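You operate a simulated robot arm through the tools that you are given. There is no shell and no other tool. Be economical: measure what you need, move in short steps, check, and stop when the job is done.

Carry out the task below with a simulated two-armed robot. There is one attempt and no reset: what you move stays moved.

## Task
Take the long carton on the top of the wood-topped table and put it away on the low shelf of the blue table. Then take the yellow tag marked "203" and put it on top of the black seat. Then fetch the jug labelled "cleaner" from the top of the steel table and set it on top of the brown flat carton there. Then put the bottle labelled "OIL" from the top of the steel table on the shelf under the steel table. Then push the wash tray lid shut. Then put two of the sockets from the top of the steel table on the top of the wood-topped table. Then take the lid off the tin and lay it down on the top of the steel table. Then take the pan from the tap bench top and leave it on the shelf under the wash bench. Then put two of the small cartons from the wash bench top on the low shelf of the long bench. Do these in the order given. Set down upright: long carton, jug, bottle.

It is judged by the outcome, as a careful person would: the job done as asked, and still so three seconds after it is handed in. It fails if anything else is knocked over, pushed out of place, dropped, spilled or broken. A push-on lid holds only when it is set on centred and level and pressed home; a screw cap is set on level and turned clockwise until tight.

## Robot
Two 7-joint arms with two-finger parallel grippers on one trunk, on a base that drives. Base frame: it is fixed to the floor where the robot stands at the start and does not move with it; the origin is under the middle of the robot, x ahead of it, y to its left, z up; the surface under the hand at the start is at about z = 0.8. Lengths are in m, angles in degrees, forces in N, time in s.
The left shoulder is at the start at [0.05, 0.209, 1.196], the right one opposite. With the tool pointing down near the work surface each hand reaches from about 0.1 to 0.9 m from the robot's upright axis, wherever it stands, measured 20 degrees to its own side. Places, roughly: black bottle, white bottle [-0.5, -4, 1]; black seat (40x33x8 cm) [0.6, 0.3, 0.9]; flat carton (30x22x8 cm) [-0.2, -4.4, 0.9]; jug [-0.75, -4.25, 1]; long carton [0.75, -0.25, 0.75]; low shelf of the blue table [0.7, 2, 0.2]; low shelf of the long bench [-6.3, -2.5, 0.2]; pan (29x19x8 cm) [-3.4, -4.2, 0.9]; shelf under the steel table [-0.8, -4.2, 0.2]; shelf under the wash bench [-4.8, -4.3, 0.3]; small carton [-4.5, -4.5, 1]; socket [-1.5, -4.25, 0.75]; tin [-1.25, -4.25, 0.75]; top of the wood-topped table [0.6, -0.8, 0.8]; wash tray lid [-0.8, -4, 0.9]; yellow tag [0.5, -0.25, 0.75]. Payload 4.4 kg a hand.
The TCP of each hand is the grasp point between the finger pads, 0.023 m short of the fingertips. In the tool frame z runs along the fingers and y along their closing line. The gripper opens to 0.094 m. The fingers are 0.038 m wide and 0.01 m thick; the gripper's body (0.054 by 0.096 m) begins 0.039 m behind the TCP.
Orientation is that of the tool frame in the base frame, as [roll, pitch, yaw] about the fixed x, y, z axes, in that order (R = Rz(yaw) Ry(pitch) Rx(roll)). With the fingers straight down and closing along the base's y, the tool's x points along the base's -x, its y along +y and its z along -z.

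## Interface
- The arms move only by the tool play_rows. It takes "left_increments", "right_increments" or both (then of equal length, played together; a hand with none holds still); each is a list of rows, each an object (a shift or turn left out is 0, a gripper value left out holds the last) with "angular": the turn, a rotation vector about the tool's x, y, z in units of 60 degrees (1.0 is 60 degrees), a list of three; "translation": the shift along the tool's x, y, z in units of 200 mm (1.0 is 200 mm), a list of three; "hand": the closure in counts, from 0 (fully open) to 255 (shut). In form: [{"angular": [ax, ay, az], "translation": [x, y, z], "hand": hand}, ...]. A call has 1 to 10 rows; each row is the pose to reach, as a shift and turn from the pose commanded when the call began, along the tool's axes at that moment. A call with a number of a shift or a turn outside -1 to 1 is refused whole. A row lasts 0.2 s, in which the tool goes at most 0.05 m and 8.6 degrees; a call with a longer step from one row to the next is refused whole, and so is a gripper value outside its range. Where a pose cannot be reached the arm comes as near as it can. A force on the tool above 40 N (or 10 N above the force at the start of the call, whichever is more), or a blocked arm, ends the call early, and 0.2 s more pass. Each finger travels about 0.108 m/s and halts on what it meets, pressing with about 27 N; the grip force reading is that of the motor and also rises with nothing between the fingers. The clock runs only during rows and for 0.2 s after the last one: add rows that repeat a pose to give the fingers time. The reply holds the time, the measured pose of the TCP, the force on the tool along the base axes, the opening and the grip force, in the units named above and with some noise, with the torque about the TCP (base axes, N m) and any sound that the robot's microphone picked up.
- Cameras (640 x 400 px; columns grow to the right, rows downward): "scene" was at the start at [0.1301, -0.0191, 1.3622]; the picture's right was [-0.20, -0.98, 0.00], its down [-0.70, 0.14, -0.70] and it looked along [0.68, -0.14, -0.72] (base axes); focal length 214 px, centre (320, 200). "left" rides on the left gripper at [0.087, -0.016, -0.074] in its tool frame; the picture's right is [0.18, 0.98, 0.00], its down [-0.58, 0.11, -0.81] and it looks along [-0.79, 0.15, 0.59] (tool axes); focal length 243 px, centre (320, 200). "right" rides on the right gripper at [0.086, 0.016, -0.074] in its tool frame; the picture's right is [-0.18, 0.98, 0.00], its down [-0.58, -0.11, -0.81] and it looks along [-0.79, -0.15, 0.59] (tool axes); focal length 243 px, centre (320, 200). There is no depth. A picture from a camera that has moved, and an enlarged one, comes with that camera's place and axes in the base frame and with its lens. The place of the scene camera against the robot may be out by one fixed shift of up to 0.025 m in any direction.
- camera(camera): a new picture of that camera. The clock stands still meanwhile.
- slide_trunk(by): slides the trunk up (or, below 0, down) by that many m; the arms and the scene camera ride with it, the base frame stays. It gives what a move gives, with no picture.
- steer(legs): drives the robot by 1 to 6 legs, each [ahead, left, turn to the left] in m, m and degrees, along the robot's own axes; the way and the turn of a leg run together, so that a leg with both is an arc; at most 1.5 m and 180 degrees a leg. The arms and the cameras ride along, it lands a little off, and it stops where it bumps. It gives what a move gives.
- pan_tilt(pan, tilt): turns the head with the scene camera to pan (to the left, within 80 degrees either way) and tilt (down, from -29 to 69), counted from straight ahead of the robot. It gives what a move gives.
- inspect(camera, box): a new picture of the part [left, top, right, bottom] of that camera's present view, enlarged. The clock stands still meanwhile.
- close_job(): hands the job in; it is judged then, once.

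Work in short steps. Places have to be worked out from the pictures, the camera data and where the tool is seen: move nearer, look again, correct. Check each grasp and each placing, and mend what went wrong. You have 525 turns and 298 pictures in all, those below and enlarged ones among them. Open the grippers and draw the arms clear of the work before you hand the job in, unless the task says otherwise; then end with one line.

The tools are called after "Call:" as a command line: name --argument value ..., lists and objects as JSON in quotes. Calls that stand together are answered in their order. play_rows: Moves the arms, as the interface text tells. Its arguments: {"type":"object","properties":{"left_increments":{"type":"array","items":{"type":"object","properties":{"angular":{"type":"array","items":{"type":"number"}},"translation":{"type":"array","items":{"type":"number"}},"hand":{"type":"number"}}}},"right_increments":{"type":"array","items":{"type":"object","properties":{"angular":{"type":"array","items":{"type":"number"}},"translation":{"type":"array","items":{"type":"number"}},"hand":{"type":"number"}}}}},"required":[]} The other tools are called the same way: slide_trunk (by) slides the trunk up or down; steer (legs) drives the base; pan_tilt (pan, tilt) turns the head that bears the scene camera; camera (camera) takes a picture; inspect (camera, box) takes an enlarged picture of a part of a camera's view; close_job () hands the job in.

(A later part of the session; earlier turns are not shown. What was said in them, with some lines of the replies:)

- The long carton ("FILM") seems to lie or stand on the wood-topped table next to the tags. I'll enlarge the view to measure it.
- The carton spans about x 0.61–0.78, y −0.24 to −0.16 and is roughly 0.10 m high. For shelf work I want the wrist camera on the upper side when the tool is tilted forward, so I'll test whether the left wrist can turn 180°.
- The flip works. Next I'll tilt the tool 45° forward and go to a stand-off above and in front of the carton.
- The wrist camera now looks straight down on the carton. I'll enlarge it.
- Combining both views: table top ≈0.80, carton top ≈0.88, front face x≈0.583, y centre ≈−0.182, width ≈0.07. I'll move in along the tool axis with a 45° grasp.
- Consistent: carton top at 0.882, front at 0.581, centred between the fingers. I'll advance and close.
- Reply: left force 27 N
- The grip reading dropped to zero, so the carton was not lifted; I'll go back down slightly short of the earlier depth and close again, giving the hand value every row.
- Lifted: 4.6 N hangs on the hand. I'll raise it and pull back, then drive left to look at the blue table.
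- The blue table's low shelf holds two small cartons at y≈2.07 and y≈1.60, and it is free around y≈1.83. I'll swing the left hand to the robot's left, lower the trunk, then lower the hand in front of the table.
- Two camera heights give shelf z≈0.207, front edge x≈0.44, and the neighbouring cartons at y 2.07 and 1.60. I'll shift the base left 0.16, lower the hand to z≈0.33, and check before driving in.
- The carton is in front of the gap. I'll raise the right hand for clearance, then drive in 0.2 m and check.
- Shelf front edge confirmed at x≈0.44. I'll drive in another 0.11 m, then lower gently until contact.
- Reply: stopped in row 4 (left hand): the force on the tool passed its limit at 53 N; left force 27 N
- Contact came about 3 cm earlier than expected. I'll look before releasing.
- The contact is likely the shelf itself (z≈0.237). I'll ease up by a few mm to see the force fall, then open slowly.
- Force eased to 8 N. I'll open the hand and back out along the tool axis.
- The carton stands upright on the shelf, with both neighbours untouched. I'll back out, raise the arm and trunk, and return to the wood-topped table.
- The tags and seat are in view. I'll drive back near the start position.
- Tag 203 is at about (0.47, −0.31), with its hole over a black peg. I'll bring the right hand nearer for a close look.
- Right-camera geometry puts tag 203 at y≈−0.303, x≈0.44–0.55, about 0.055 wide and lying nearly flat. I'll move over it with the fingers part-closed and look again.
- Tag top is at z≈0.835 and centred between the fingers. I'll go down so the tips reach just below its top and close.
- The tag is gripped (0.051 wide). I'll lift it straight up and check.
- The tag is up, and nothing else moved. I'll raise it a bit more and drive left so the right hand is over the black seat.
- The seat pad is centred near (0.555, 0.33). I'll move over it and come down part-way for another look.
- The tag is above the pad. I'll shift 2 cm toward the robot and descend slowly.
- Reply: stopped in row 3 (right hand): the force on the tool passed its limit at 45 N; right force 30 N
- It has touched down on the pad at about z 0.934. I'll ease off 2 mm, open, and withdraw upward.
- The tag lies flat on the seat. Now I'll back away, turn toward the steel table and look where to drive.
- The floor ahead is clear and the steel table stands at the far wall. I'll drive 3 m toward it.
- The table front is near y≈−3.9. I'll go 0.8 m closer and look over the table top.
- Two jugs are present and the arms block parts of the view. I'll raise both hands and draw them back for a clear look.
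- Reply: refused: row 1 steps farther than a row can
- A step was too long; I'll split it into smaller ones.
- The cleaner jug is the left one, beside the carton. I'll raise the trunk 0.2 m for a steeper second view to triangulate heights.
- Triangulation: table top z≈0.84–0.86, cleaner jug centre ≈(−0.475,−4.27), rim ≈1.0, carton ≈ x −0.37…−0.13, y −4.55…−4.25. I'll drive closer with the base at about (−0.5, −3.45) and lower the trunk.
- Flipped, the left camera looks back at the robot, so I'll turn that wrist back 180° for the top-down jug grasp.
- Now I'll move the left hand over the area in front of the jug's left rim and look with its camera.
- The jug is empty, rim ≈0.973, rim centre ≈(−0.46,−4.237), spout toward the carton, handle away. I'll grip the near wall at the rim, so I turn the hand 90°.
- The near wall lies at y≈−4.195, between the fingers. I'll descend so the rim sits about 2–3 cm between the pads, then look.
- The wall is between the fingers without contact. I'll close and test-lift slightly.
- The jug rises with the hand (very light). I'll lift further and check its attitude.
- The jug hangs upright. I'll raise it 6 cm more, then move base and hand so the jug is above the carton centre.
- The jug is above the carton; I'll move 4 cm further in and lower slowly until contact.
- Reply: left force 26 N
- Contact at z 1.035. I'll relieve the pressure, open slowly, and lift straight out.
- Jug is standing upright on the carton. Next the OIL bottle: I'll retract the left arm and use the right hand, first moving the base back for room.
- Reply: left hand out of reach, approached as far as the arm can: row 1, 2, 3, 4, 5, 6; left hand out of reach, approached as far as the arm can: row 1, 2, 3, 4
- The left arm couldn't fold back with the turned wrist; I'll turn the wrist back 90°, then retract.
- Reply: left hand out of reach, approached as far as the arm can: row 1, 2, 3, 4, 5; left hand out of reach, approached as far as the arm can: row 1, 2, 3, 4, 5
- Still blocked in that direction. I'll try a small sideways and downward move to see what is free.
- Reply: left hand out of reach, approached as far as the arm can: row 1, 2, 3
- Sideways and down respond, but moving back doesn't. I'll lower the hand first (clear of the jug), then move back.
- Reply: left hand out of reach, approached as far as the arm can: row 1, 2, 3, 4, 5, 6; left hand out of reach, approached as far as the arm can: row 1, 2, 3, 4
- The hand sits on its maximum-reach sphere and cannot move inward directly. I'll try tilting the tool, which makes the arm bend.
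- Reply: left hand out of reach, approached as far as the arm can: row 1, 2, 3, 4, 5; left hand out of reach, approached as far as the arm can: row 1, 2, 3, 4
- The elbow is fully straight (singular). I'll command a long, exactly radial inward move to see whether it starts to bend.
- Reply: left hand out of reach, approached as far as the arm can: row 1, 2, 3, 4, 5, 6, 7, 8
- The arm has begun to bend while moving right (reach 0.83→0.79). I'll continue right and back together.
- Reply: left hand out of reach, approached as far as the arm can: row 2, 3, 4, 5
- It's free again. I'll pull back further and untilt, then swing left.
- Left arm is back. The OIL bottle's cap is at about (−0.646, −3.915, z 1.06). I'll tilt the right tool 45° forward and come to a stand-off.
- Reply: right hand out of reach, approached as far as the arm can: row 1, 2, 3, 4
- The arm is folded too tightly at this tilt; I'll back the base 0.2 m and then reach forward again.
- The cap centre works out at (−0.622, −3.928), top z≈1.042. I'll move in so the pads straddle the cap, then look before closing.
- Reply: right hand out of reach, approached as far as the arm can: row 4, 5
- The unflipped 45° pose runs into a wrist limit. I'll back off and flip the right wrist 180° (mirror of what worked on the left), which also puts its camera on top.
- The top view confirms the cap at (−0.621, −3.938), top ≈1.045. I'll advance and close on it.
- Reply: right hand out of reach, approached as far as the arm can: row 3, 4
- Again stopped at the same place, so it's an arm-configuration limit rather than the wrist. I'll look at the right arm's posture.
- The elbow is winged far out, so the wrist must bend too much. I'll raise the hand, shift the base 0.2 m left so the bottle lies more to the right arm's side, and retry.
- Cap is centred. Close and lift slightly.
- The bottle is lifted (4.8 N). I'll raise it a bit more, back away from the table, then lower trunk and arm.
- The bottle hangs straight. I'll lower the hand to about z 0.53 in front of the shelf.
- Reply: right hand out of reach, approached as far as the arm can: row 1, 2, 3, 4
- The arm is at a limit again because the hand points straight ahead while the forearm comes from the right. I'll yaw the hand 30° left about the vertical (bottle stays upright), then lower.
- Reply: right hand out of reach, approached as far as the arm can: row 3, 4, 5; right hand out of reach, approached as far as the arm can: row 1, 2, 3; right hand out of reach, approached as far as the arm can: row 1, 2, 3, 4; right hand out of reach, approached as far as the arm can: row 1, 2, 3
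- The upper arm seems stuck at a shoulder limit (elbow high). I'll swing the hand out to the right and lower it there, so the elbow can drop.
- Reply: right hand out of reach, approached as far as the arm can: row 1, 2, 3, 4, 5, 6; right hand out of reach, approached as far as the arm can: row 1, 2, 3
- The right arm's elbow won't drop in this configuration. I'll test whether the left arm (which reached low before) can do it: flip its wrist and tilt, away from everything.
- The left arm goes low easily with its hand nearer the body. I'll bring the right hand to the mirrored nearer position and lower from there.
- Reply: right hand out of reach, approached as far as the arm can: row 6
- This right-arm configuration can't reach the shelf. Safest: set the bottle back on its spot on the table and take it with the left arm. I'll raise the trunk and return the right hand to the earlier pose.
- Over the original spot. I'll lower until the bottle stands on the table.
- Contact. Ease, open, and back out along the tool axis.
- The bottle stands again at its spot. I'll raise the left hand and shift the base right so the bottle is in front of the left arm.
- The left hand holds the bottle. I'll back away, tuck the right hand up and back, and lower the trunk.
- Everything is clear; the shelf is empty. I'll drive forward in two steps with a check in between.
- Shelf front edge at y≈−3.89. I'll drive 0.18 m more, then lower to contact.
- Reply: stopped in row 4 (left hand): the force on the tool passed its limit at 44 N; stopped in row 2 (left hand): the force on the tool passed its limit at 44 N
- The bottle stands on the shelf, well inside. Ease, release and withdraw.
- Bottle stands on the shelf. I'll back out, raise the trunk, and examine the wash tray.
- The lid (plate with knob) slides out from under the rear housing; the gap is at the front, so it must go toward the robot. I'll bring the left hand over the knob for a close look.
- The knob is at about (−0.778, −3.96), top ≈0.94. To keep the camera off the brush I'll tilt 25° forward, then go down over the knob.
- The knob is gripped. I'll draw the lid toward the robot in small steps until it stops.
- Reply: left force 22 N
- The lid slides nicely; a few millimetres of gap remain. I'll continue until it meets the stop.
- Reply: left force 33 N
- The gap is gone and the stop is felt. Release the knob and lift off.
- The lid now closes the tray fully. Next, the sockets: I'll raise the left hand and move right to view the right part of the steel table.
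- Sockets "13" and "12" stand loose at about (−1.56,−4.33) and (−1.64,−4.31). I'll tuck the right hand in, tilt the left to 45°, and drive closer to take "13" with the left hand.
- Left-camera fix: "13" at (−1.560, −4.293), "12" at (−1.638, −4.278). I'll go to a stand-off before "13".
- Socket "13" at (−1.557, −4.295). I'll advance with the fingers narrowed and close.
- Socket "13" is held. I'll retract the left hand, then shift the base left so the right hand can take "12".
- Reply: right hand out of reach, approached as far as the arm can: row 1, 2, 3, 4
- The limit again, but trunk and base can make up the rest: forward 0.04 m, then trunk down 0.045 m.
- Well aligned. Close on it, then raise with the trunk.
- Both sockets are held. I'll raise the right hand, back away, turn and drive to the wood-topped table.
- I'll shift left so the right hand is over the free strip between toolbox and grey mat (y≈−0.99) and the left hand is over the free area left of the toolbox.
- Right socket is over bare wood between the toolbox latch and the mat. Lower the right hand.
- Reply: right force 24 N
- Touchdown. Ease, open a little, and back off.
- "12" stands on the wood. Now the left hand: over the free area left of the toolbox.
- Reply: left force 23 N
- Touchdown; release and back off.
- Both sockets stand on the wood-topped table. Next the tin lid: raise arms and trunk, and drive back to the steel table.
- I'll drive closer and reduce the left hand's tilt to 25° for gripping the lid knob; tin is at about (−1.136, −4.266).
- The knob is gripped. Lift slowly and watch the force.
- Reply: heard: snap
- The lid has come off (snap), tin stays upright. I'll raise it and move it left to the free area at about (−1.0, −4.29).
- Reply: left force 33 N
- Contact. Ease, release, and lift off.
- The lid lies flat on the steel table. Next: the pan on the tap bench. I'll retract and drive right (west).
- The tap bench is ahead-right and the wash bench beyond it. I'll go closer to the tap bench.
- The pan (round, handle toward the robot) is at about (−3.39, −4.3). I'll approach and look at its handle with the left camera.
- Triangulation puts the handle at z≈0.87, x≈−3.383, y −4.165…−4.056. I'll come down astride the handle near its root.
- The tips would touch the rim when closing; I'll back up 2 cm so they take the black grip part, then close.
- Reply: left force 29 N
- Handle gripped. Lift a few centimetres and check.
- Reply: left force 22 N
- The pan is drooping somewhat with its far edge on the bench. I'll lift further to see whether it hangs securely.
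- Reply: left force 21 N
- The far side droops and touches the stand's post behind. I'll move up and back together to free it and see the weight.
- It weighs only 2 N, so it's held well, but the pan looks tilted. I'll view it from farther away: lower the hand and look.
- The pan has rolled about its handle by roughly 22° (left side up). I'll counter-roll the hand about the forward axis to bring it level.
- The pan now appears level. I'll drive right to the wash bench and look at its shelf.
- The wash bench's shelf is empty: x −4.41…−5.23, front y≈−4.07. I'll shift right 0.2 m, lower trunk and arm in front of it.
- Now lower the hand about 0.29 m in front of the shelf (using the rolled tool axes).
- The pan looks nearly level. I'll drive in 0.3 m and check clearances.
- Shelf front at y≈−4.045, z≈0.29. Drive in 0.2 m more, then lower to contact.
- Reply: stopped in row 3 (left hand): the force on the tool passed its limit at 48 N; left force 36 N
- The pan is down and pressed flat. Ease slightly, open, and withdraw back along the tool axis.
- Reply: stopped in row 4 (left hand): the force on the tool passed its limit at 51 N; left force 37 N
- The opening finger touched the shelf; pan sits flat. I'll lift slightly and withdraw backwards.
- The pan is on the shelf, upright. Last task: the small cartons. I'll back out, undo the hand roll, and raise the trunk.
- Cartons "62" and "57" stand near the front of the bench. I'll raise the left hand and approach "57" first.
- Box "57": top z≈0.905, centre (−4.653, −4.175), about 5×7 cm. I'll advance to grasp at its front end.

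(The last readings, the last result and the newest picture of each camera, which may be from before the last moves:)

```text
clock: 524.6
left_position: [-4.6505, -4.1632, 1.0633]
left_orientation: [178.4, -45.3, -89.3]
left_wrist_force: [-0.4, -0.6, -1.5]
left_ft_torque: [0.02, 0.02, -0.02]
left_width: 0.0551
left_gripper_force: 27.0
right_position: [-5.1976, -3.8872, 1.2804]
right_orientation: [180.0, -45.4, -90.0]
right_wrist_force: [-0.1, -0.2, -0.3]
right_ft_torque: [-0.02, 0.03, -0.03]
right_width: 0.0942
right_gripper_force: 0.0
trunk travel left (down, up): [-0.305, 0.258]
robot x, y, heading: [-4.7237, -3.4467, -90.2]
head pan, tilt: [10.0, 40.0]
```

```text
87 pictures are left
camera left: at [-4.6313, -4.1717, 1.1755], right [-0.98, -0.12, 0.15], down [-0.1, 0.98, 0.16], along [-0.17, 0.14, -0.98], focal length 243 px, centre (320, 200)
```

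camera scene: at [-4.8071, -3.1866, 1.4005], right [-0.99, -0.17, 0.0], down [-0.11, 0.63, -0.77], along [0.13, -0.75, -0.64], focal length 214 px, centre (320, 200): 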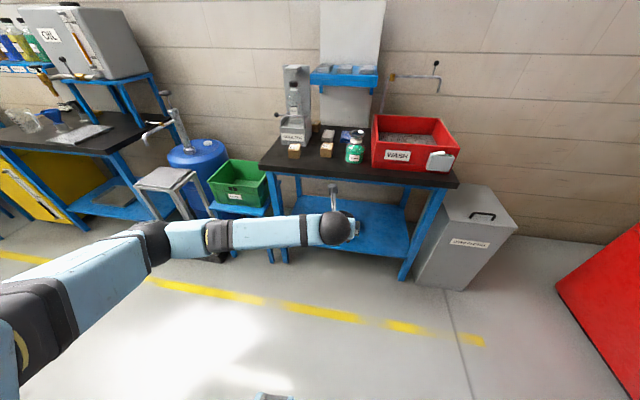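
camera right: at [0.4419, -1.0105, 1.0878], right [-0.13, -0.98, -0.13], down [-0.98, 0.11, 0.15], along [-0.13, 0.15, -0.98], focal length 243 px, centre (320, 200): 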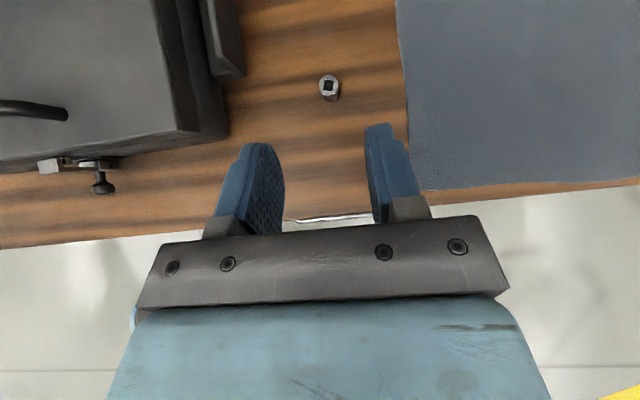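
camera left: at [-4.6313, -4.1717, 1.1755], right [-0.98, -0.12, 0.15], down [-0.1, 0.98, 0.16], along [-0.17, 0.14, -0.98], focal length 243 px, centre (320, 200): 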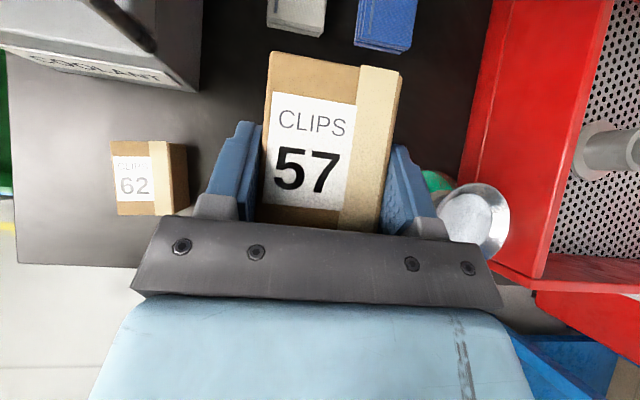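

Carton "57" is held. I'll back away, turn to face the long bench and look.

Call:
steer --legs '[[-0.75, 0, 0], [0, 0, -90]]'

Call:
pan_tilt --pan 0 --tilt 30

Call:
camera --camera "scene"

```text
clock: 532.5
left_position: [-5.4418, -2.7729, 1.0611]
left_orientation: [178.2, -45.4, -179.0]
left_wrist_force: [-0.5, -0.5, -2.2]
left_ft_torque: [-0.02, -0.05, -0.02]
left_width: 0.0549
left_gripper_force: 26.9
right_position: [-5.1676, -2.2252, 1.2803]
right_orientation: [179.9, -45.4, -179.8]
right_wrist_force: [-0.2, 0.7, -0.3]
right_ft_torque: [0.01, 0.01, -0.01]
right_width: 0.0939
right_gripper_force: 0.0
trunk travel left (down, up): [-0.305, 0.258]
robot x, y, heading: [-4.7271, -2.6918, -180.0]
head pan, tilt: [10.0, 40.0]
```

```text
clock: 533.2
left_position: [-5.4419, -2.7733, 1.0607]
left_orientation: [178.4, -45.3, -179.1]
left_wrist_force: [-0.3, -0.1, -1.4]
left_ft_torque: [0.01, -0.04, 0.01]
left_width: 0.0549
left_gripper_force: 26.7
right_position: [-5.1677, -2.2249, 1.2808]
right_orientation: [180.0, -45.4, -179.8]
right_wrist_force: [1.1, 0.0, -0.1]
right_ft_torque: [0.03, -0.01, -0.02]
right_width: 0.0939
right_gripper_force: 0.1
trunk travel left (down, up): [-0.305, 0.258]
robot x, y, heading: [-4.7241, -2.6936, -180.0]
head pan, tilt: [0.0, 30.0]
```

```text
86 pictures are left
camera scene: at [-4.9001, -2.698, 1.4157], right [0.0, 1.0, 0.0], down [0.5, 0.0, -0.87], along [-0.87, 0.0, -0.5], focal length 214 px, centre (320, 200)
```

scene: 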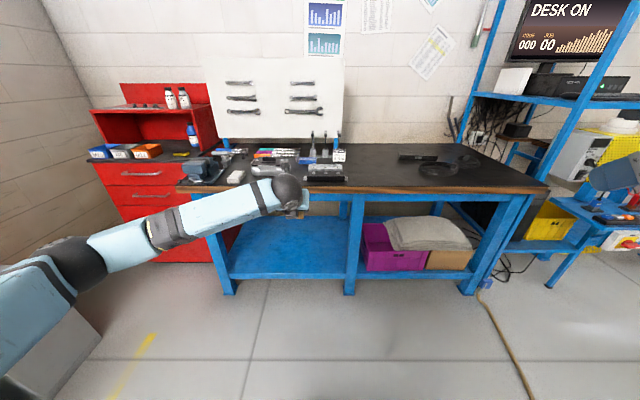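

The left half of the low shelf is free (y −3.35…−2.5, front x≈−5.95). I'll lower trunk and hand here, away from the bench.

Call:
slide_trunk --by -0.303

Call:
play_rows --left_increments '[{"translation": [-0.2, 0, 0.05], "hand": 255}, {"translation": [-0.4, 0, 0.1], "hand": 255}, {"translation": [-0.55, 0, 0.2], "hand": 255}, {"translation": [-0.7, 0, 0.35], "hand": 255}, {"translation": [-0.85, 0, 0.5], "hand": 255}, {"translation": [-1.0, 0, 0.65], "hand": 255}]'

Call:
play_rows --left_increments '[{"translation": [-0.15, 0, 0.15], "hand": 255}, {"translation": [-0.3, 0, 0.3], "hand": 255}, {"translation": [-0.45, 0, 0.45], "hand": 255}, {"translation": [-0.6, 0, 0.6], "hand": 255}, {"translation": [-0.7, 0, 0.7], "hand": 255}]'

Call:
steer --legs '[[0.4, 0.1, 0]]'

Call:
pan_tilt --pan 0 --tilt 40

Call:
camera --camera "scene"

```text
clock: 536.3
left_position: [-5.4413, -2.7731, 0.7587]
left_orientation: [178.3, -45.2, -179.1]
left_wrist_force: [0.2, 0.1, -1.2]
left_ft_torque: [0.0, -0.05, -0.01]
left_width: 0.0549
left_gripper_force: 26.6
right_position: [-5.1678, -2.2251, 0.9774]
right_orientation: [-180.0, -45.4, -179.7]
right_wrist_force: [-0.7, -0.1, -0.1]
right_ft_torque: [0.0, 0.03, 0.01]
right_width: 0.0942
right_gripper_force: 0.1
trunk travel left (down, up): [-0.002, 0.561]
robot x, y, heading: [-4.7274, -2.6949, -180.2]
head pan, tilt: [0.0, 30.0]
```

```text
clock: 537.7
left_position: [-5.3927, -2.7689, 0.5242]
left_orientation: [178.4, -45.3, -179.0]
left_wrist_force: [0.3, 0.2, -0.1]
left_ft_torque: [0.02, 0.02, 0.0]
left_width: 0.0546
left_gripper_force: 27.3
right_position: [-5.1673, -2.2255, 0.977]
right_orientation: [-179.9, -45.5, -179.9]
right_wrist_force: [0.3, 0.3, 0.2]
right_ft_torque: [0.0, 0.0, 0.01]
right_width: 0.0938
right_gripper_force: 0.1
trunk travel left (down, up): [-0.002, 0.561]
robot x, y, heading: [-4.7238, -2.6913, -179.8]
head pan, tilt: [0.0, 30.0]
```

```text
clock: 538.9
left_position: [-5.3941, -2.7646, 0.3265]
left_orientation: [178.3, -45.3, -179.0]
left_wrist_force: [0.0, -0.1, -0.9]
left_ft_torque: [0.01, -0.06, 0.01]
left_width: 0.0548
left_gripper_force: 27.0
right_position: [-5.1689, -2.2249, 0.977]
right_orientation: [180.0, -45.3, -179.9]
right_wrist_force: [0.6, 0.0, 1.0]
right_ft_torque: [-0.01, 0.0, 0.01]
right_width: 0.0942
right_gripper_force: 0.1
trunk travel left (down, up): [-0.002, 0.561]
robot x, y, heading: [-4.7233, -2.6952, -180.0]
head pan, tilt: [0.0, 30.0]
```

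```text
clock: 541.4
left_position: [-5.7928, -2.8644, 0.3265]
left_orientation: [178.3, -45.3, -179.1]
left_wrist_force: [-0.8, 0.7, -1.2]
left_ft_torque: [0.03, 0.0, 0.0]
left_width: 0.0551
left_gripper_force: 27.1
right_position: [-5.5648, -2.3256, 0.9771]
right_orientation: [179.9, -45.4, -179.9]
right_wrist_force: [0.0, -0.3, 0.1]
right_ft_torque: [-0.01, 0.03, 0.0]
right_width: 0.0943
right_gripper_force: 0.0
trunk travel left (down, up): [-0.002, 0.561]
robot x, y, heading: [-5.123, -2.7949, -179.8]
head pan, tilt: [0.0, 30.0]
```

```text
clock: 542.1
left_position: [-5.7916, -2.8648, 0.327]
left_orientation: [178.3, -45.3, -179.1]
left_wrist_force: [-0.7, 0.6, -2.2]
left_ft_torque: [-0.02, -0.01, 0.04]
left_width: 0.0549
left_gripper_force: 26.3
right_position: [-5.5648, -2.3249, 0.9771]
right_orientation: [-179.9, -45.4, -179.9]
right_wrist_force: [0.6, 0.1, 0.6]
right_ft_torque: [0.0, -0.03, 0.0]
right_width: 0.094
right_gripper_force: 0.0
trunk travel left (down, up): [-0.002, 0.561]
robot x, y, heading: [-5.1263, -2.7913, -179.9]
head pan, tilt: [0.0, 40.0]
```

```text
85 pictures are left
camera scene: at [-5.2929, -2.7985, 1.0975], right [0.0, 1.0, 0.0], down [0.64, 0.0, -0.77], along [-0.77, 0.0, -0.64], focal length 214 px, centre (320, 200)
```

scene: 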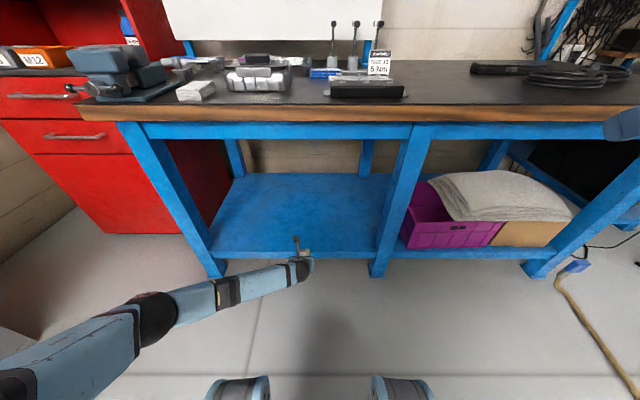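

Shelf z≈0.2 and front x≈−5.95. Drive in 0.24 m and lower.

Call:
steer --legs '[[0.25, 0, 0]]'

Call:
camera --camera "left"

Call:
play_rows --left_increments '[{"translation": [-0.07, 0, 0.07], "hand": 255}, {"translation": [-0.14, 0, 0.14], "hand": 255}, {"translation": [-0.2, 0, 0.2], "hand": 255}]'

Call:
play_rows --left_increments '[{"translation": [-0.02, 0, 0.02], "hand": 255}, {"translation": [-0.04, 0, 0.04], "hand": 255}, {"translation": [-0.06, 0, 0.06], "hand": 255}, {"translation": [-0.08, 0, 0.08], "hand": 255}]'

```text
clock: 544.0
left_position: [-6.0463, -2.8658, 0.3267]
left_orientation: [178.3, -45.3, -179.2]
left_wrist_force: [0.1, 0.1, -1.4]
left_ft_torque: [0.02, 0.0, 0.04]
left_width: 0.0549
left_gripper_force: 27.1
right_position: [-5.8184, -2.3245, 0.9771]
right_orientation: [-179.9, -45.4, -179.9]
right_wrist_force: [-0.1, 0.8, 0.1]
right_ft_torque: [0.03, 0.0, -0.03]
right_width: 0.094
right_gripper_force: 0.0
trunk travel left (down, up): [-0.002, 0.561]
robot x, y, heading: [-5.3766, -2.799, -179.9]
head pan, tilt: [0.0, 40.0]
```

```text
84 pictures are left
camera left: at [-6.0527, -2.8836, 0.44], right [-0.12, 0.98, 0.15], down [0.98, 0.1, 0.16], along [0.14, 0.17, -0.98], focal length 243 px, centre (320, 200)
```

left: 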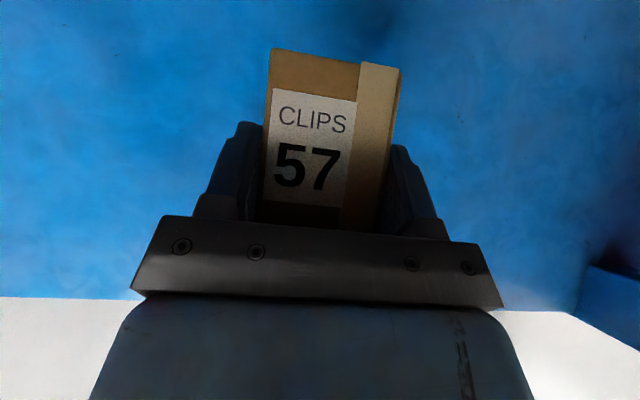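

```text
clock: 544.8
left_position: [-6.0475, -2.8639, 0.2697]
left_orientation: [178.3, -45.3, -179.2]
left_wrist_force: [-0.5, 0.7, -0.9]
left_ft_torque: [0.0, -0.02, -0.03]
left_width: 0.0549
left_gripper_force: 26.5
right_position: [-5.8187, -2.3256, 0.9775]
right_orientation: [-180.0, -45.4, -179.9]
right_wrist_force: [0.0, 0.2, -0.4]
right_ft_torque: [0.03, 0.01, 0.02]
right_width: 0.094
right_gripper_force: 0.1
trunk travel left (down, up): [-0.002, 0.561]
robot x, y, heading: [-5.3783, -2.7948, -180.0]
head pan, tilt: [0.0, 40.0]
```

```text
clock: 545.8
left_position: [-6.048, -2.863, 0.2525]
left_orientation: [178.3, -45.7, -179.2]
left_wrist_force: [7.5, -2.8, 26.5]
left_ft_torque: [-0.85, -0.42, 0.09]
left_width: 0.0551
left_gripper_force: 26.8
right_position: [-5.8166, -2.3252, 0.9797]
right_orientation: [180.0, -45.5, -179.9]
right_wrist_force: [-0.4, 0.5, -0.4]
right_ft_torque: [0.01, 0.01, -0.01]
right_width: 0.0937
right_gripper_force: 0.1
trunk travel left (down, up): [-0.002, 0.561]
robot x, y, heading: [-5.3818, -2.7952, -180.0]
head pan, tilt: [0.0, 40.0]
```

Contact at z≈0.2525. Ease, release and withdraw.

Call:
play_rows --left_increments '[{"translation": [0.025, 0, -0.025], "hand": 255}, {"translation": [0.025, 0, -0.025], "hand": 150}, {"translation": [0.025, 0, -0.025], "hand": 30}, {"translation": [0.025, 0, -0.025], "hand": 0}, {"translation": [0.025, 0, -0.025], "hand": 0}, {"translation": [0.025, 0, -0.15], "hand": 0}, {"translation": [0.025, 0, -0.35], "hand": 0}, {"translation": [0.0, 0, -0.55], "hand": 0}]'

Call:
camera --camera "left"

```text
clock: 547.6
left_position: [-5.9665, -2.8659, 0.3251]
left_orientation: [178.2, -45.3, -179.1]
left_wrist_force: [0.2, -0.7, 0.0]
left_ft_torque: [0.02, 0.01, 0.04]
left_width: 0.094
left_gripper_force: 0.1
right_position: [-5.8189, -2.3258, 0.9778]
right_orientation: [-180.0, -45.3, -179.9]
right_wrist_force: [-0.6, 0.0, 0.3]
right_ft_torque: [0.01, 0.01, -0.01]
right_width: 0.0939
right_gripper_force: 0.0
trunk travel left (down, up): [-0.002, 0.561]
robot x, y, heading: [-5.3777, -2.7949, -180.0]
head pan, tilt: [0.0, 40.0]
```

```text
83 pictures are left
camera left: at [-5.9745, -2.8834, 0.4389], right [-0.12, 0.98, 0.15], down [0.98, 0.1, 0.16], along [0.14, 0.17, -0.98], focal length 243 px, centre (320, 200)
```

left: 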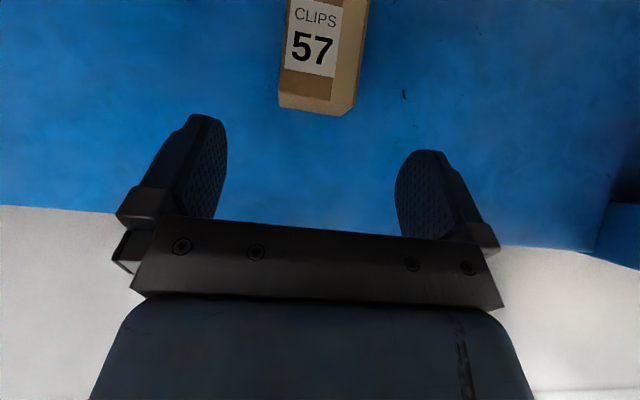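

"57" stands on the shelf. Back out, raise, and return for "62".

Call:
steer --legs '[[-0.65, 0, 0]]'

Call:
slide_trunk --by 0.303

Call:
play_rows --left_increments '[{"translation": [0.16, 0, -0.16], "hand": 0}, {"translation": [0.32, 0, -0.32], "hand": 0}, {"translation": [0.48, 0, -0.48], "hand": 0}, {"translation": [0.64, 0, -0.64], "hand": 0}, {"translation": [0.8, 0, -0.8], "hand": 0}, {"translation": [0.96, 0, -0.96], "hand": 0}]'

Call:
play_rows --left_increments '[{"translation": [0.16, 0, -0.16], "hand": 0}, {"translation": [0.32, 0, -0.32], "hand": 0}, {"translation": [0.48, 0, -0.48], "hand": 0}, {"translation": [0.64, 0, -0.64], "hand": 0}, {"translation": [0.78, 0, -0.78], "hand": 0}]'

Call:
steer --legs '[[0, 0, 90], [0.66, 0.17, 0]]'

Call:
camera --camera "left"

```text
clock: 551.2
left_position: [-5.3174, -2.8641, 0.3259]
left_orientation: [178.4, -45.3, -179.2]
left_wrist_force: [0.0, -0.1, 0.2]
left_ft_torque: [-0.02, 0.0, -0.02]
left_width: 0.094
left_gripper_force: 0.2
right_position: [-5.166, -2.3245, 0.9782]
right_orientation: [180.0, -45.4, -179.8]
right_wrist_force: [-0.5, 0.2, -0.3]
right_ft_torque: [-0.02, -0.01, 0.01]
right_width: 0.0945
right_gripper_force: 0.0
trunk travel left (down, up): [-0.002, 0.561]
robot x, y, heading: [-4.7265, -2.7966, -180.0]
head pan, tilt: [0.0, 40.0]
```

```text
clock: 554.2
left_position: [-5.3161, -2.8646, 0.6279]
left_orientation: [178.4, -45.3, -179.2]
left_wrist_force: [-0.8, 0.4, 0.1]
left_ft_torque: [0.02, 0.02, -0.01]
left_width: 0.0942
left_gripper_force: 0.1
right_position: [-5.1667, -2.3247, 1.28]
right_orientation: [-180.0, -45.4, -179.9]
right_wrist_force: [0.5, -0.7, 0.3]
right_ft_torque: [-0.01, 0.02, -0.03]
right_width: 0.0943
right_gripper_force: 0.1
trunk travel left (down, up): [-0.305, 0.258]
robot x, y, heading: [-4.7214, -2.7949, -180.0]
head pan, tilt: [0.0, 40.0]
```

```text
clock: 555.6
left_position: [-5.3156, -2.8696, 0.8994]
left_orientation: [178.5, -45.2, -179.2]
left_wrist_force: [-0.8, -0.8, -0.2]
left_ft_torque: [-0.04, 0.0, -0.01]
left_width: 0.094
left_gripper_force: 0.1
right_position: [-5.1666, -2.3243, 1.2808]
right_orientation: [180.0, -45.5, -179.8]
right_wrist_force: [-0.1, -0.4, 0.1]
right_ft_torque: [-0.02, 0.0, -0.04]
right_width: 0.0942
right_gripper_force: 0.1
trunk travel left (down, up): [-0.305, 0.258]
robot x, y, heading: [-4.7271, -2.7971, -180.0]
head pan, tilt: [0.0, 40.0]
```

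```text
clock: 556.8
left_position: [-5.3136, -2.8736, 1.1194]
left_orientation: [178.4, -45.3, -179.4]
left_wrist_force: [0.1, -0.5, -0.1]
left_ft_torque: [0.0, 0.02, 0.01]
left_width: 0.094
left_gripper_force: 0.1
right_position: [-5.1673, -2.3234, 1.2801]
right_orientation: [-180.0, -45.4, 180.0]
right_wrist_force: [-0.6, 0.7, -0.4]
right_ft_torque: [0.0, 0.02, 0.02]
right_width: 0.0941
right_gripper_force: 0.0
trunk travel left (down, up): [-0.305, 0.258]
robot x, y, heading: [-4.7221, -2.7968, -180.0]
head pan, tilt: [0.0, 40.0]
```

```text
clock: 564.4
left_position: [-4.4721, -4.0425, 1.1208]
left_orientation: [178.3, -45.3, -88.9]
left_wrist_force: [0.7, 0.9, -0.1]
left_ft_torque: [-0.03, -0.04, 0.01]
left_width: 0.094
left_gripper_force: 0.1
right_position: [-5.0219, -3.8987, 1.28]
right_orientation: [180.0, -45.4, -89.6]
right_wrist_force: [0.6, -0.1, -0.6]
right_ft_torque: [-0.02, 0.01, 0.02]
right_width: 0.094
right_gripper_force: 0.1
trunk travel left (down, up): [-0.305, 0.258]
robot x, y, heading: [-4.553, -3.4551, -89.6]
head pan, tilt: [0.0, 40.0]
```

```text
82 pictures are left
camera left: at [-4.4523, -4.0498, 1.233], right [-0.98, -0.13, 0.15], down [-0.11, 0.98, 0.16], along [-0.17, 0.14, -0.98], focal length 243 px, centre (320, 200)
```

left: 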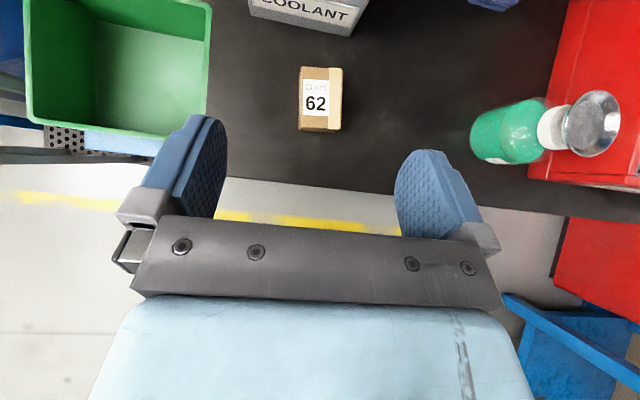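

Call:
play_rows --left_increments '[{"translation": [-0.12, 0.05, 0.16], "hand": 0}, {"translation": [-0.24, 0.095, 0.32], "hand": 0}, {"translation": [-0.38, 0.095, 0.48], "hand": 0}, {"translation": [-0.514, 0.095, 0.64], "hand": 0}, {"translation": [-0.514, 0.095, 0.8], "hand": 0}, {"translation": [-0.514, 0.095, 0.93], "hand": 0}]'

Call:
camera --camera "left"

```text
clock: 565.8
left_position: [-4.4943, -4.1017, 0.9156]
left_orientation: [178.4, -45.2, -88.9]
left_wrist_force: [-0.4, 0.3, -0.1]
left_ft_torque: [0.03, 0.01, -0.01]
left_width: 0.0939
left_gripper_force: 0.0
right_position: [-5.0207, -3.8984, 1.2811]
right_orientation: [180.0, -45.4, -89.6]
right_wrist_force: [0.1, -1.1, 0.2]
right_ft_torque: [-0.01, -0.01, 0.01]
right_width: 0.0941
right_gripper_force: 0.1
trunk travel left (down, up): [-0.305, 0.258]
robot x, y, heading: [-4.5538, -3.4528, -89.4]
head pan, tilt: [0.0, 40.0]
```

```text
81 pictures are left
camera left: at [-4.4747, -4.1107, 1.0292], right [-0.98, -0.13, 0.15], down [-0.11, 0.98, 0.16], along [-0.17, 0.14, -0.98], focal length 243 px, centre (320, 200)
```

left: 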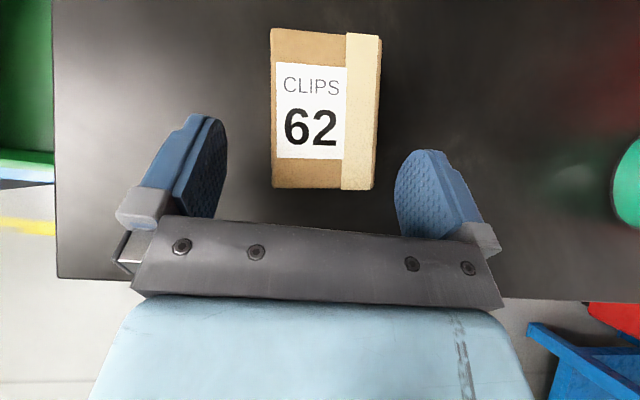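

Call:
play_rows --left_increments '[{"angular": [0.07, 0, -0.07], "translation": [0, 0.005, 0.0], "hand": 40}, {"angular": [0.07, 0, -0.07], "translation": [0, 0.005, 0.1], "hand": 40}, {"angular": [0.07, 0, -0.07], "translation": [0.005, 0.005, 0.172], "hand": 40}, {"angular": [0.07, 0, -0.07], "translation": [0.005, 0.005, 0.172], "hand": 150}, {"angular": [0.07, 0, -0.07], "translation": [0.005, 0.005, 0.172], "hand": 255}, {"angular": [0.07, 0, -0.07], "translation": [0.005, 0.005, 0.172], "hand": 255}, {"angular": [0.07, 0, -0.07], "translation": [0.005, 0.005, 0.172], "hand": 255}]'

Call:
play_rows --left_increments '[{"translation": [0.08, 0, -0.08], "hand": 255}, {"translation": [0.16, 0, -0.16], "hand": 255}, {"translation": [0.3, 0, -0.3], "hand": 255}, {"translation": [0.45, 0, -0.45], "hand": 255}, {"translation": [0.6, 0, -0.6], "hand": 255}]'

Call:
camera --camera "left"

```text
clock: 567.4
left_position: [-4.4963, -4.1281, 0.8931]
left_orientation: [178.4, -45.3, -82.9]
left_wrist_force: [0.0, -0.9, 0.6]
left_ft_torque: [-0.03, -0.09, 0.0]
left_width: 0.0546
left_gripper_force: 26.8
right_position: [-5.0222, -3.8989, 1.2815]
right_orientation: [-179.9, -45.4, -89.7]
right_wrist_force: [0.0, -0.4, -0.2]
right_ft_torque: [-0.02, -0.03, 0.02]
right_width: 0.094
right_gripper_force: 0.1
trunk travel left (down, up): [-0.305, 0.258]
robot x, y, heading: [-4.5553, -3.4531, -89.7]
head pan, tilt: [0.0, 40.0]
```

```text
clock: 568.6
left_position: [-4.4927, -4.126, 1.0629]
left_orientation: [178.4, -45.1, -83.0]
left_wrist_force: [0.1, -0.4, -1.6]
left_ft_torque: [0.0, -0.01, 0.03]
left_width: 0.0547
left_gripper_force: 26.7
right_position: [-5.0216, -3.8987, 1.2801]
right_orientation: [179.9, -45.4, -89.6]
right_wrist_force: [-0.6, -0.7, -1.1]
right_ft_torque: [-0.01, 0.02, 0.03]
right_width: 0.0939
right_gripper_force: 0.1
trunk travel left (down, up): [-0.305, 0.258]
robot x, y, heading: [-4.5505, -3.4549, -89.6]
head pan, tilt: [0.0, 40.0]
```

```text
80 pictures are left
camera left: at [-4.4733, -4.1322, 1.1759], right [-0.96, -0.23, 0.15], down [-0.21, 0.97, 0.16], along [-0.18, 0.12, -0.98], focal length 243 px, centre (320, 200)
```

left: 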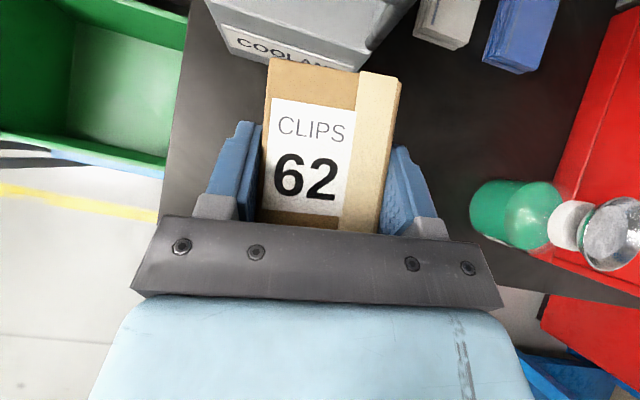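

"62" is held. Repeat the trip: back up, turn, lower, and approach a spot 20 cm left of "57".

Call:
steer --legs '[[-0.66, 0, 0], [0, 0, -90], [0, 0.2, 0]]'

Call:
slide_trunk --by -0.303

Call:
play_rows --left_increments '[{"translation": [-0.2, 0, 0.1], "hand": 255}, {"translation": [-0.38, 0, 0.22], "hand": 255}, {"translation": [-0.54, 0, 0.35], "hand": 255}, {"translation": [-0.7, 0, 0.5], "hand": 255}, {"translation": [-0.85, 0, 0.65], "hand": 255}, {"translation": [-1.0, 0, 0.8], "hand": 255}]'

Call:
play_rows --left_increments '[{"angular": [-0.035, 0, 0.035], "translation": [-0.15, 0, 0.15], "hand": 255}, {"angular": [-0.07, 0, 0.07], "translation": [-0.3, 0, 0.3], "hand": 255}, {"angular": [-0.07, 0, 0.07], "translation": [-0.45, 0, 0.45], "hand": 255}, {"angular": [-0.07, 0, 0.07], "translation": [-0.6, 0, 0.6], "hand": 255}, {"angular": [-0.07, 0, 0.07], "translation": [-0.65, 0, 0.65], "hand": 255}]'

Call:
camera --camera "scene"

```text
clock: 578.1
left_position: [-5.2318, -3.0558, 1.0624]
left_orientation: [178.4, -45.2, -173.1]
left_wrist_force: [0.0, 0.1, -0.7]
left_ft_torque: [-0.05, -0.06, -0.02]
left_width: 0.0547
left_gripper_force: 27.0
right_position: [-5.0029, -2.5261, 1.2807]
right_orientation: [180.0, -45.3, -179.7]
right_wrist_force: [0.3, 0.7, 0.3]
right_ft_torque: [0.02, -0.01, 0.02]
right_width: 0.0939
right_gripper_force: 0.1
trunk travel left (down, up): [-0.305, 0.258]
robot x, y, heading: [-4.5604, -2.9957, -179.9]
head pan, tilt: [0.0, 40.0]
```

```text
clock: 581.1
left_position: [-5.2317, -3.0537, 0.7595]
left_orientation: [178.3, -45.2, -173.0]
left_wrist_force: [-0.4, 0.0, -1.5]
left_ft_torque: [-0.02, -0.01, -0.03]
left_width: 0.0547
left_gripper_force: 27.4
right_position: [-5.0028, -2.5262, 0.9785]
right_orientation: [-179.9, -45.4, -179.7]
right_wrist_force: [0.4, 0.1, -0.2]
right_ft_torque: [-0.03, 0.0, 0.02]
right_width: 0.0941
right_gripper_force: 0.1
trunk travel left (down, up): [-0.002, 0.561]
robot x, y, heading: [-4.5576, -2.9947, -180.0]
head pan, tilt: [0.0, 40.0]
```

```text
clock: 582.5
left_position: [-5.2047, -3.047, 0.5047]
left_orientation: [178.2, -45.2, -172.9]
left_wrist_force: [0.0, -0.1, -1.2]
left_ft_torque: [0.0, -0.03, -0.03]
left_width: 0.0549
left_gripper_force: 27.2
right_position: [-5.0024, -2.5268, 0.977]
right_orientation: [-180.0, -45.5, -179.7]
right_wrist_force: [0.3, -0.2, 0.2]
right_ft_torque: [0.0, -0.01, 0.01]
right_width: 0.0942
right_gripper_force: 0.0
trunk travel left (down, up): [-0.002, 0.561]
robot x, y, heading: [-4.5606, -2.9951, -180.0]
head pan, tilt: [0.0, 40.0]
```

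```text
clock: 583.7
left_position: [-5.2044, -3.0435, 0.3211]
left_orientation: [178.3, -45.4, -179.1]
left_wrist_force: [-0.3, 0.4, -1.3]
left_ft_torque: [0.0, 0.01, 0.0]
left_width: 0.0548
left_gripper_force: 27.1
right_position: [-5.0027, -2.5274, 0.978]
right_orientation: [180.0, -45.4, -179.7]
right_wrist_force: [0.2, 0.8, 0.5]
right_ft_torque: [0.0, 0.02, 0.01]
right_width: 0.0939
right_gripper_force: 0.0
trunk travel left (down, up): [-0.002, 0.561]
robot x, y, heading: [-4.5595, -2.9956, -179.6]
head pan, tilt: [0.0, 40.0]
```

```text
79 pictures are left
camera scene: at [-4.7288, -2.9995, 1.0975], right [0.0, 1.0, 0.0], down [0.64, 0.0, -0.77], along [-0.77, 0.0, -0.64], focal length 214 px, centre (320, 200)
```

scene: 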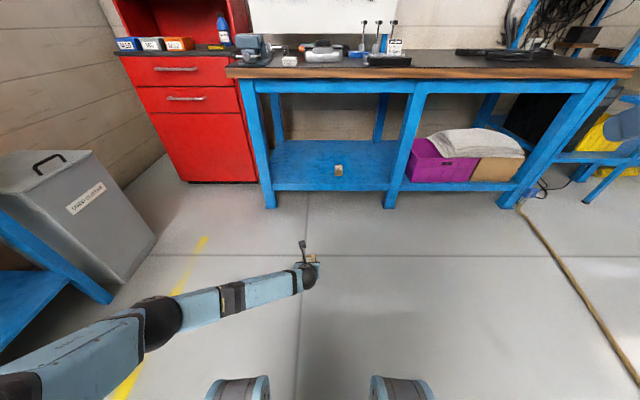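

Call:
steer --legs '[[0.6, 0, 0]]'

Call:
camera --camera "scene"

Call:
steer --legs '[[0.24, 0, 0]]'

Call:
camera --camera "left"

```text
clock: 587.1
left_position: [-5.7978, -3.048, 0.3224]
left_orientation: [178.3, -45.3, -178.8]
left_wrist_force: [0.0, 0.4, -2.3]
left_ft_torque: [0.01, -0.04, 0.01]
left_width: 0.0549
left_gripper_force: 26.7
right_position: [-5.5961, -2.5318, 0.9779]
right_orientation: [180.0, -45.4, -179.5]
right_wrist_force: [0.6, 0.5, 0.3]
right_ft_torque: [0.0, 0.0, 0.01]
right_width: 0.0941
right_gripper_force: 0.0
trunk travel left (down, up): [-0.002, 0.561]
robot x, y, heading: [-5.1508, -2.994, -179.7]
head pan, tilt: [0.0, 40.0]
```

```text
78 pictures are left
camera scene: at [-5.3214, -3.0033, 1.0974], right [-0.01, 1.0, 0.0], down [0.64, 0.0, -0.77], along [-0.77, -0.01, -0.64], focal length 214 px, centre (320, 200)
```

scene: 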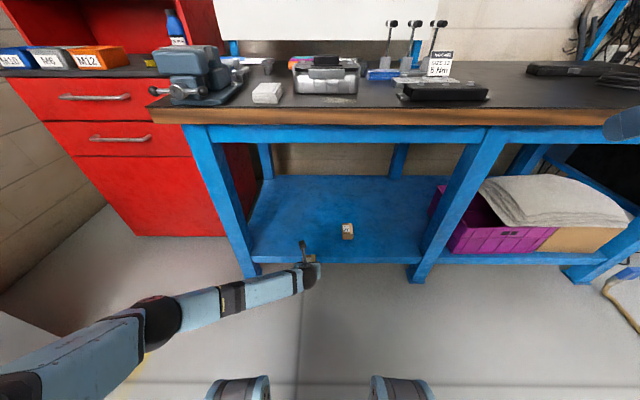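

```text
clock: 588.9
left_position: [-6.0392, -3.0488, 0.3215]
left_orientation: [178.3, -45.3, -178.9]
left_wrist_force: [0.0, 0.0, -1.4]
left_ft_torque: [-0.05, -0.02, -0.03]
left_width: 0.0549
left_gripper_force: 26.9
right_position: [-5.8369, -2.5312, 0.9778]
right_orientation: [-179.9, -45.4, -179.6]
right_wrist_force: [-0.3, -0.5, 0.4]
right_ft_torque: [-0.04, 0.03, 0.05]
right_width: 0.094
right_gripper_force: 0.0
trunk travel left (down, up): [-0.002, 0.561]
robot x, y, heading: [-5.3903, -3.0016, -179.8]
head pan, tilt: [0.0, 40.0]
```

```text
77 pictures are left
camera left: at [-6.0461, -3.0674, 0.4352], right [-0.13, 0.98, 0.15], down [0.98, 0.1, 0.16], along [0.14, 0.17, -0.98], focal length 243 px, centre (320, 200)
```

left: 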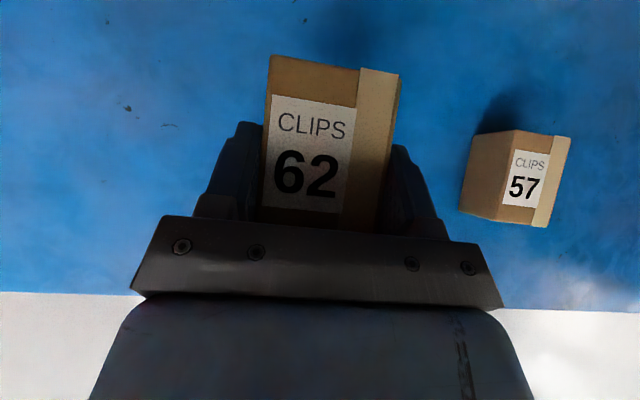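

Well inside, with 18 cm to "57". Lower to contact, then release.

Call:
play_rows --left_increments '[{"translation": [-0.07, 0, 0.07], "hand": 255}, {"translation": [-0.14, 0, 0.14], "hand": 255}, {"translation": [-0.19, 0, 0.19], "hand": 255}]'

Call:
play_rows --left_increments '[{"translation": [-0.02, 0, 0.02], "hand": 255}, {"translation": [-0.04, 0, 0.04], "hand": 255}, {"translation": [-0.06, 0, 0.06], "hand": 255}, {"translation": [-0.075, 0, 0.075], "hand": 255}]'

```text
clock: 589.6
left_position: [-6.0391, -3.0476, 0.2696]
left_orientation: [178.4, -45.4, -178.9]
left_wrist_force: [-0.8, -0.7, -1.2]
left_ft_torque: [-0.03, -0.04, -0.02]
left_width: 0.0546
left_gripper_force: 26.7
right_position: [-5.8373, -2.5325, 0.9762]
right_orientation: [180.0, -45.4, -179.5]
right_wrist_force: [-0.3, 0.0, -0.6]
right_ft_torque: [-0.01, -0.01, 0.01]
right_width: 0.0943
right_gripper_force: 0.0
trunk travel left (down, up): [-0.002, 0.561]
robot x, y, heading: [-5.396, -3.0004, -179.7]
head pan, tilt: [0.0, 40.0]
```

```text
clock: 590.6
left_position: [-6.0408, -3.0469, 0.2517]
left_orientation: [178.4, -45.7, -179.0]
left_wrist_force: [8.1, -4.3, 28.9]
left_ft_torque: [-1.01, -0.13, 0.07]
left_width: 0.0547
left_gripper_force: 27.2
right_position: [-5.836, -2.5315, 0.9791]
right_orientation: [-180.0, -45.6, -179.6]
right_wrist_force: [0.2, 0.0, 0.2]
right_ft_torque: [0.01, -0.01, 0.02]
right_width: 0.094
right_gripper_force: 0.1
trunk travel left (down, up): [-0.002, 0.561]
robot x, y, heading: [-5.3923, -2.9998, -179.8]
head pan, tilt: [0.0, 40.0]
```

Call:
play_rows --left_increments '[{"translation": [0.025, 0, -0.025], "hand": 255}, {"translation": [0.025, 0, -0.025], "hand": 150}, {"translation": [0.025, 0, -0.025], "hand": 30}, {"translation": [0.025, 0, -0.025], "hand": 0}, {"translation": [0.025, 0, -0.025], "hand": 0}, {"translation": [0.025, 0, -0.15], "hand": 0}, {"translation": [0.025, 0, -0.35], "hand": 0}, {"translation": [0.0, 0, -0.55], "hand": 0}]'

Call:
camera --camera "left"

Call:
steer --legs '[[-0.6, 0, 0]]'

Call:
camera --camera "scene"

```text
clock: 592.5
left_position: [-5.9592, -3.0506, 0.3248]
left_orientation: [178.3, -45.3, -178.9]
left_wrist_force: [-0.4, 0.4, 0.3]
left_ft_torque: [-0.05, -0.03, 0.0]
left_width: 0.0939
left_gripper_force: 0.1
right_position: [-5.838, -2.5336, 0.9778]
right_orientation: [180.0, -45.3, -179.6]
right_wrist_force: [0.5, -0.8, 0.5]
right_ft_torque: [0.02, 0.0, 0.01]
right_width: 0.0939
right_gripper_force: 0.1
trunk travel left (down, up): [-0.002, 0.561]
robot x, y, heading: [-5.3929, -3.0014, -179.8]
head pan, tilt: [0.0, 40.0]
```

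```text
76 pictures are left
camera left: at [-5.9671, -3.0679, 0.4385], right [-0.13, 0.98, 0.15], down [0.98, 0.1, 0.16], along [0.14, 0.17, -0.98], focal length 243 px, centre (320, 200)
```

left: 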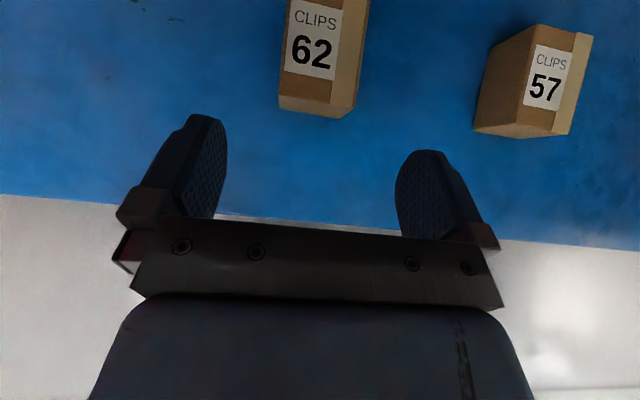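

```text
clock: 595.9
left_position: [-5.3563, -3.0458, 0.3258]
left_orientation: [178.4, -45.3, -178.9]
left_wrist_force: [0.1, -0.8, 1.2]
left_ft_torque: [-0.01, -0.01, 0.02]
left_width: 0.0938
left_gripper_force: 0.0
right_position: [-5.231, -2.5283, 0.9778]
right_orientation: [179.9, -45.3, -179.7]
right_wrist_force: [-0.9, 0.7, -0.7]
right_ft_torque: [0.0, -0.01, -0.02]
right_width: 0.0938
right_gripper_force: 0.0
trunk travel left (down, up): [-0.002, 0.561]
robot x, y, heading: [-4.7865, -2.9977, -179.8]
head pan, tilt: [0.0, 40.0]
```

```text
75 pictures are left
camera scene: at [-4.9583, -3.0015, 1.0975], right [0.0, 1.0, 0.0], down [0.64, 0.0, -0.77], along [-0.77, 0.0, -0.64], focal length 214 px, centre (320, 200)
```

scene: 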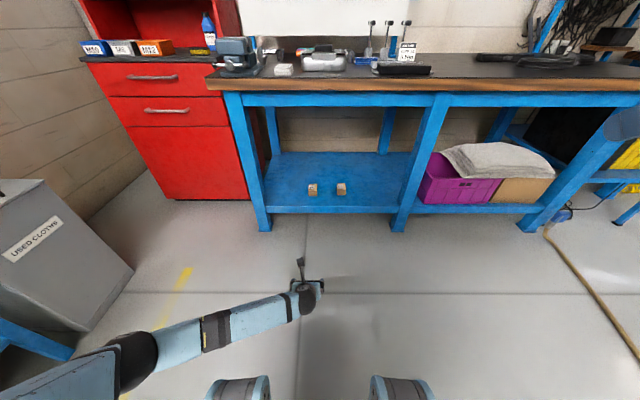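

Both cartons stand on the long bench's low shelf. The grippers are open and both arms are clear, so I'm handing the job in.

Call:
close_job

```text
The job is handed in.
```

I did all nine tasks in the order given and handed the job in; I didn't go back for a last look at the earlier placements before handing in. The tin shifted about 8 mm when I took its lid off. I also set the "OIL" bottle back on the steel table once to change hands before putting it on the shelf.
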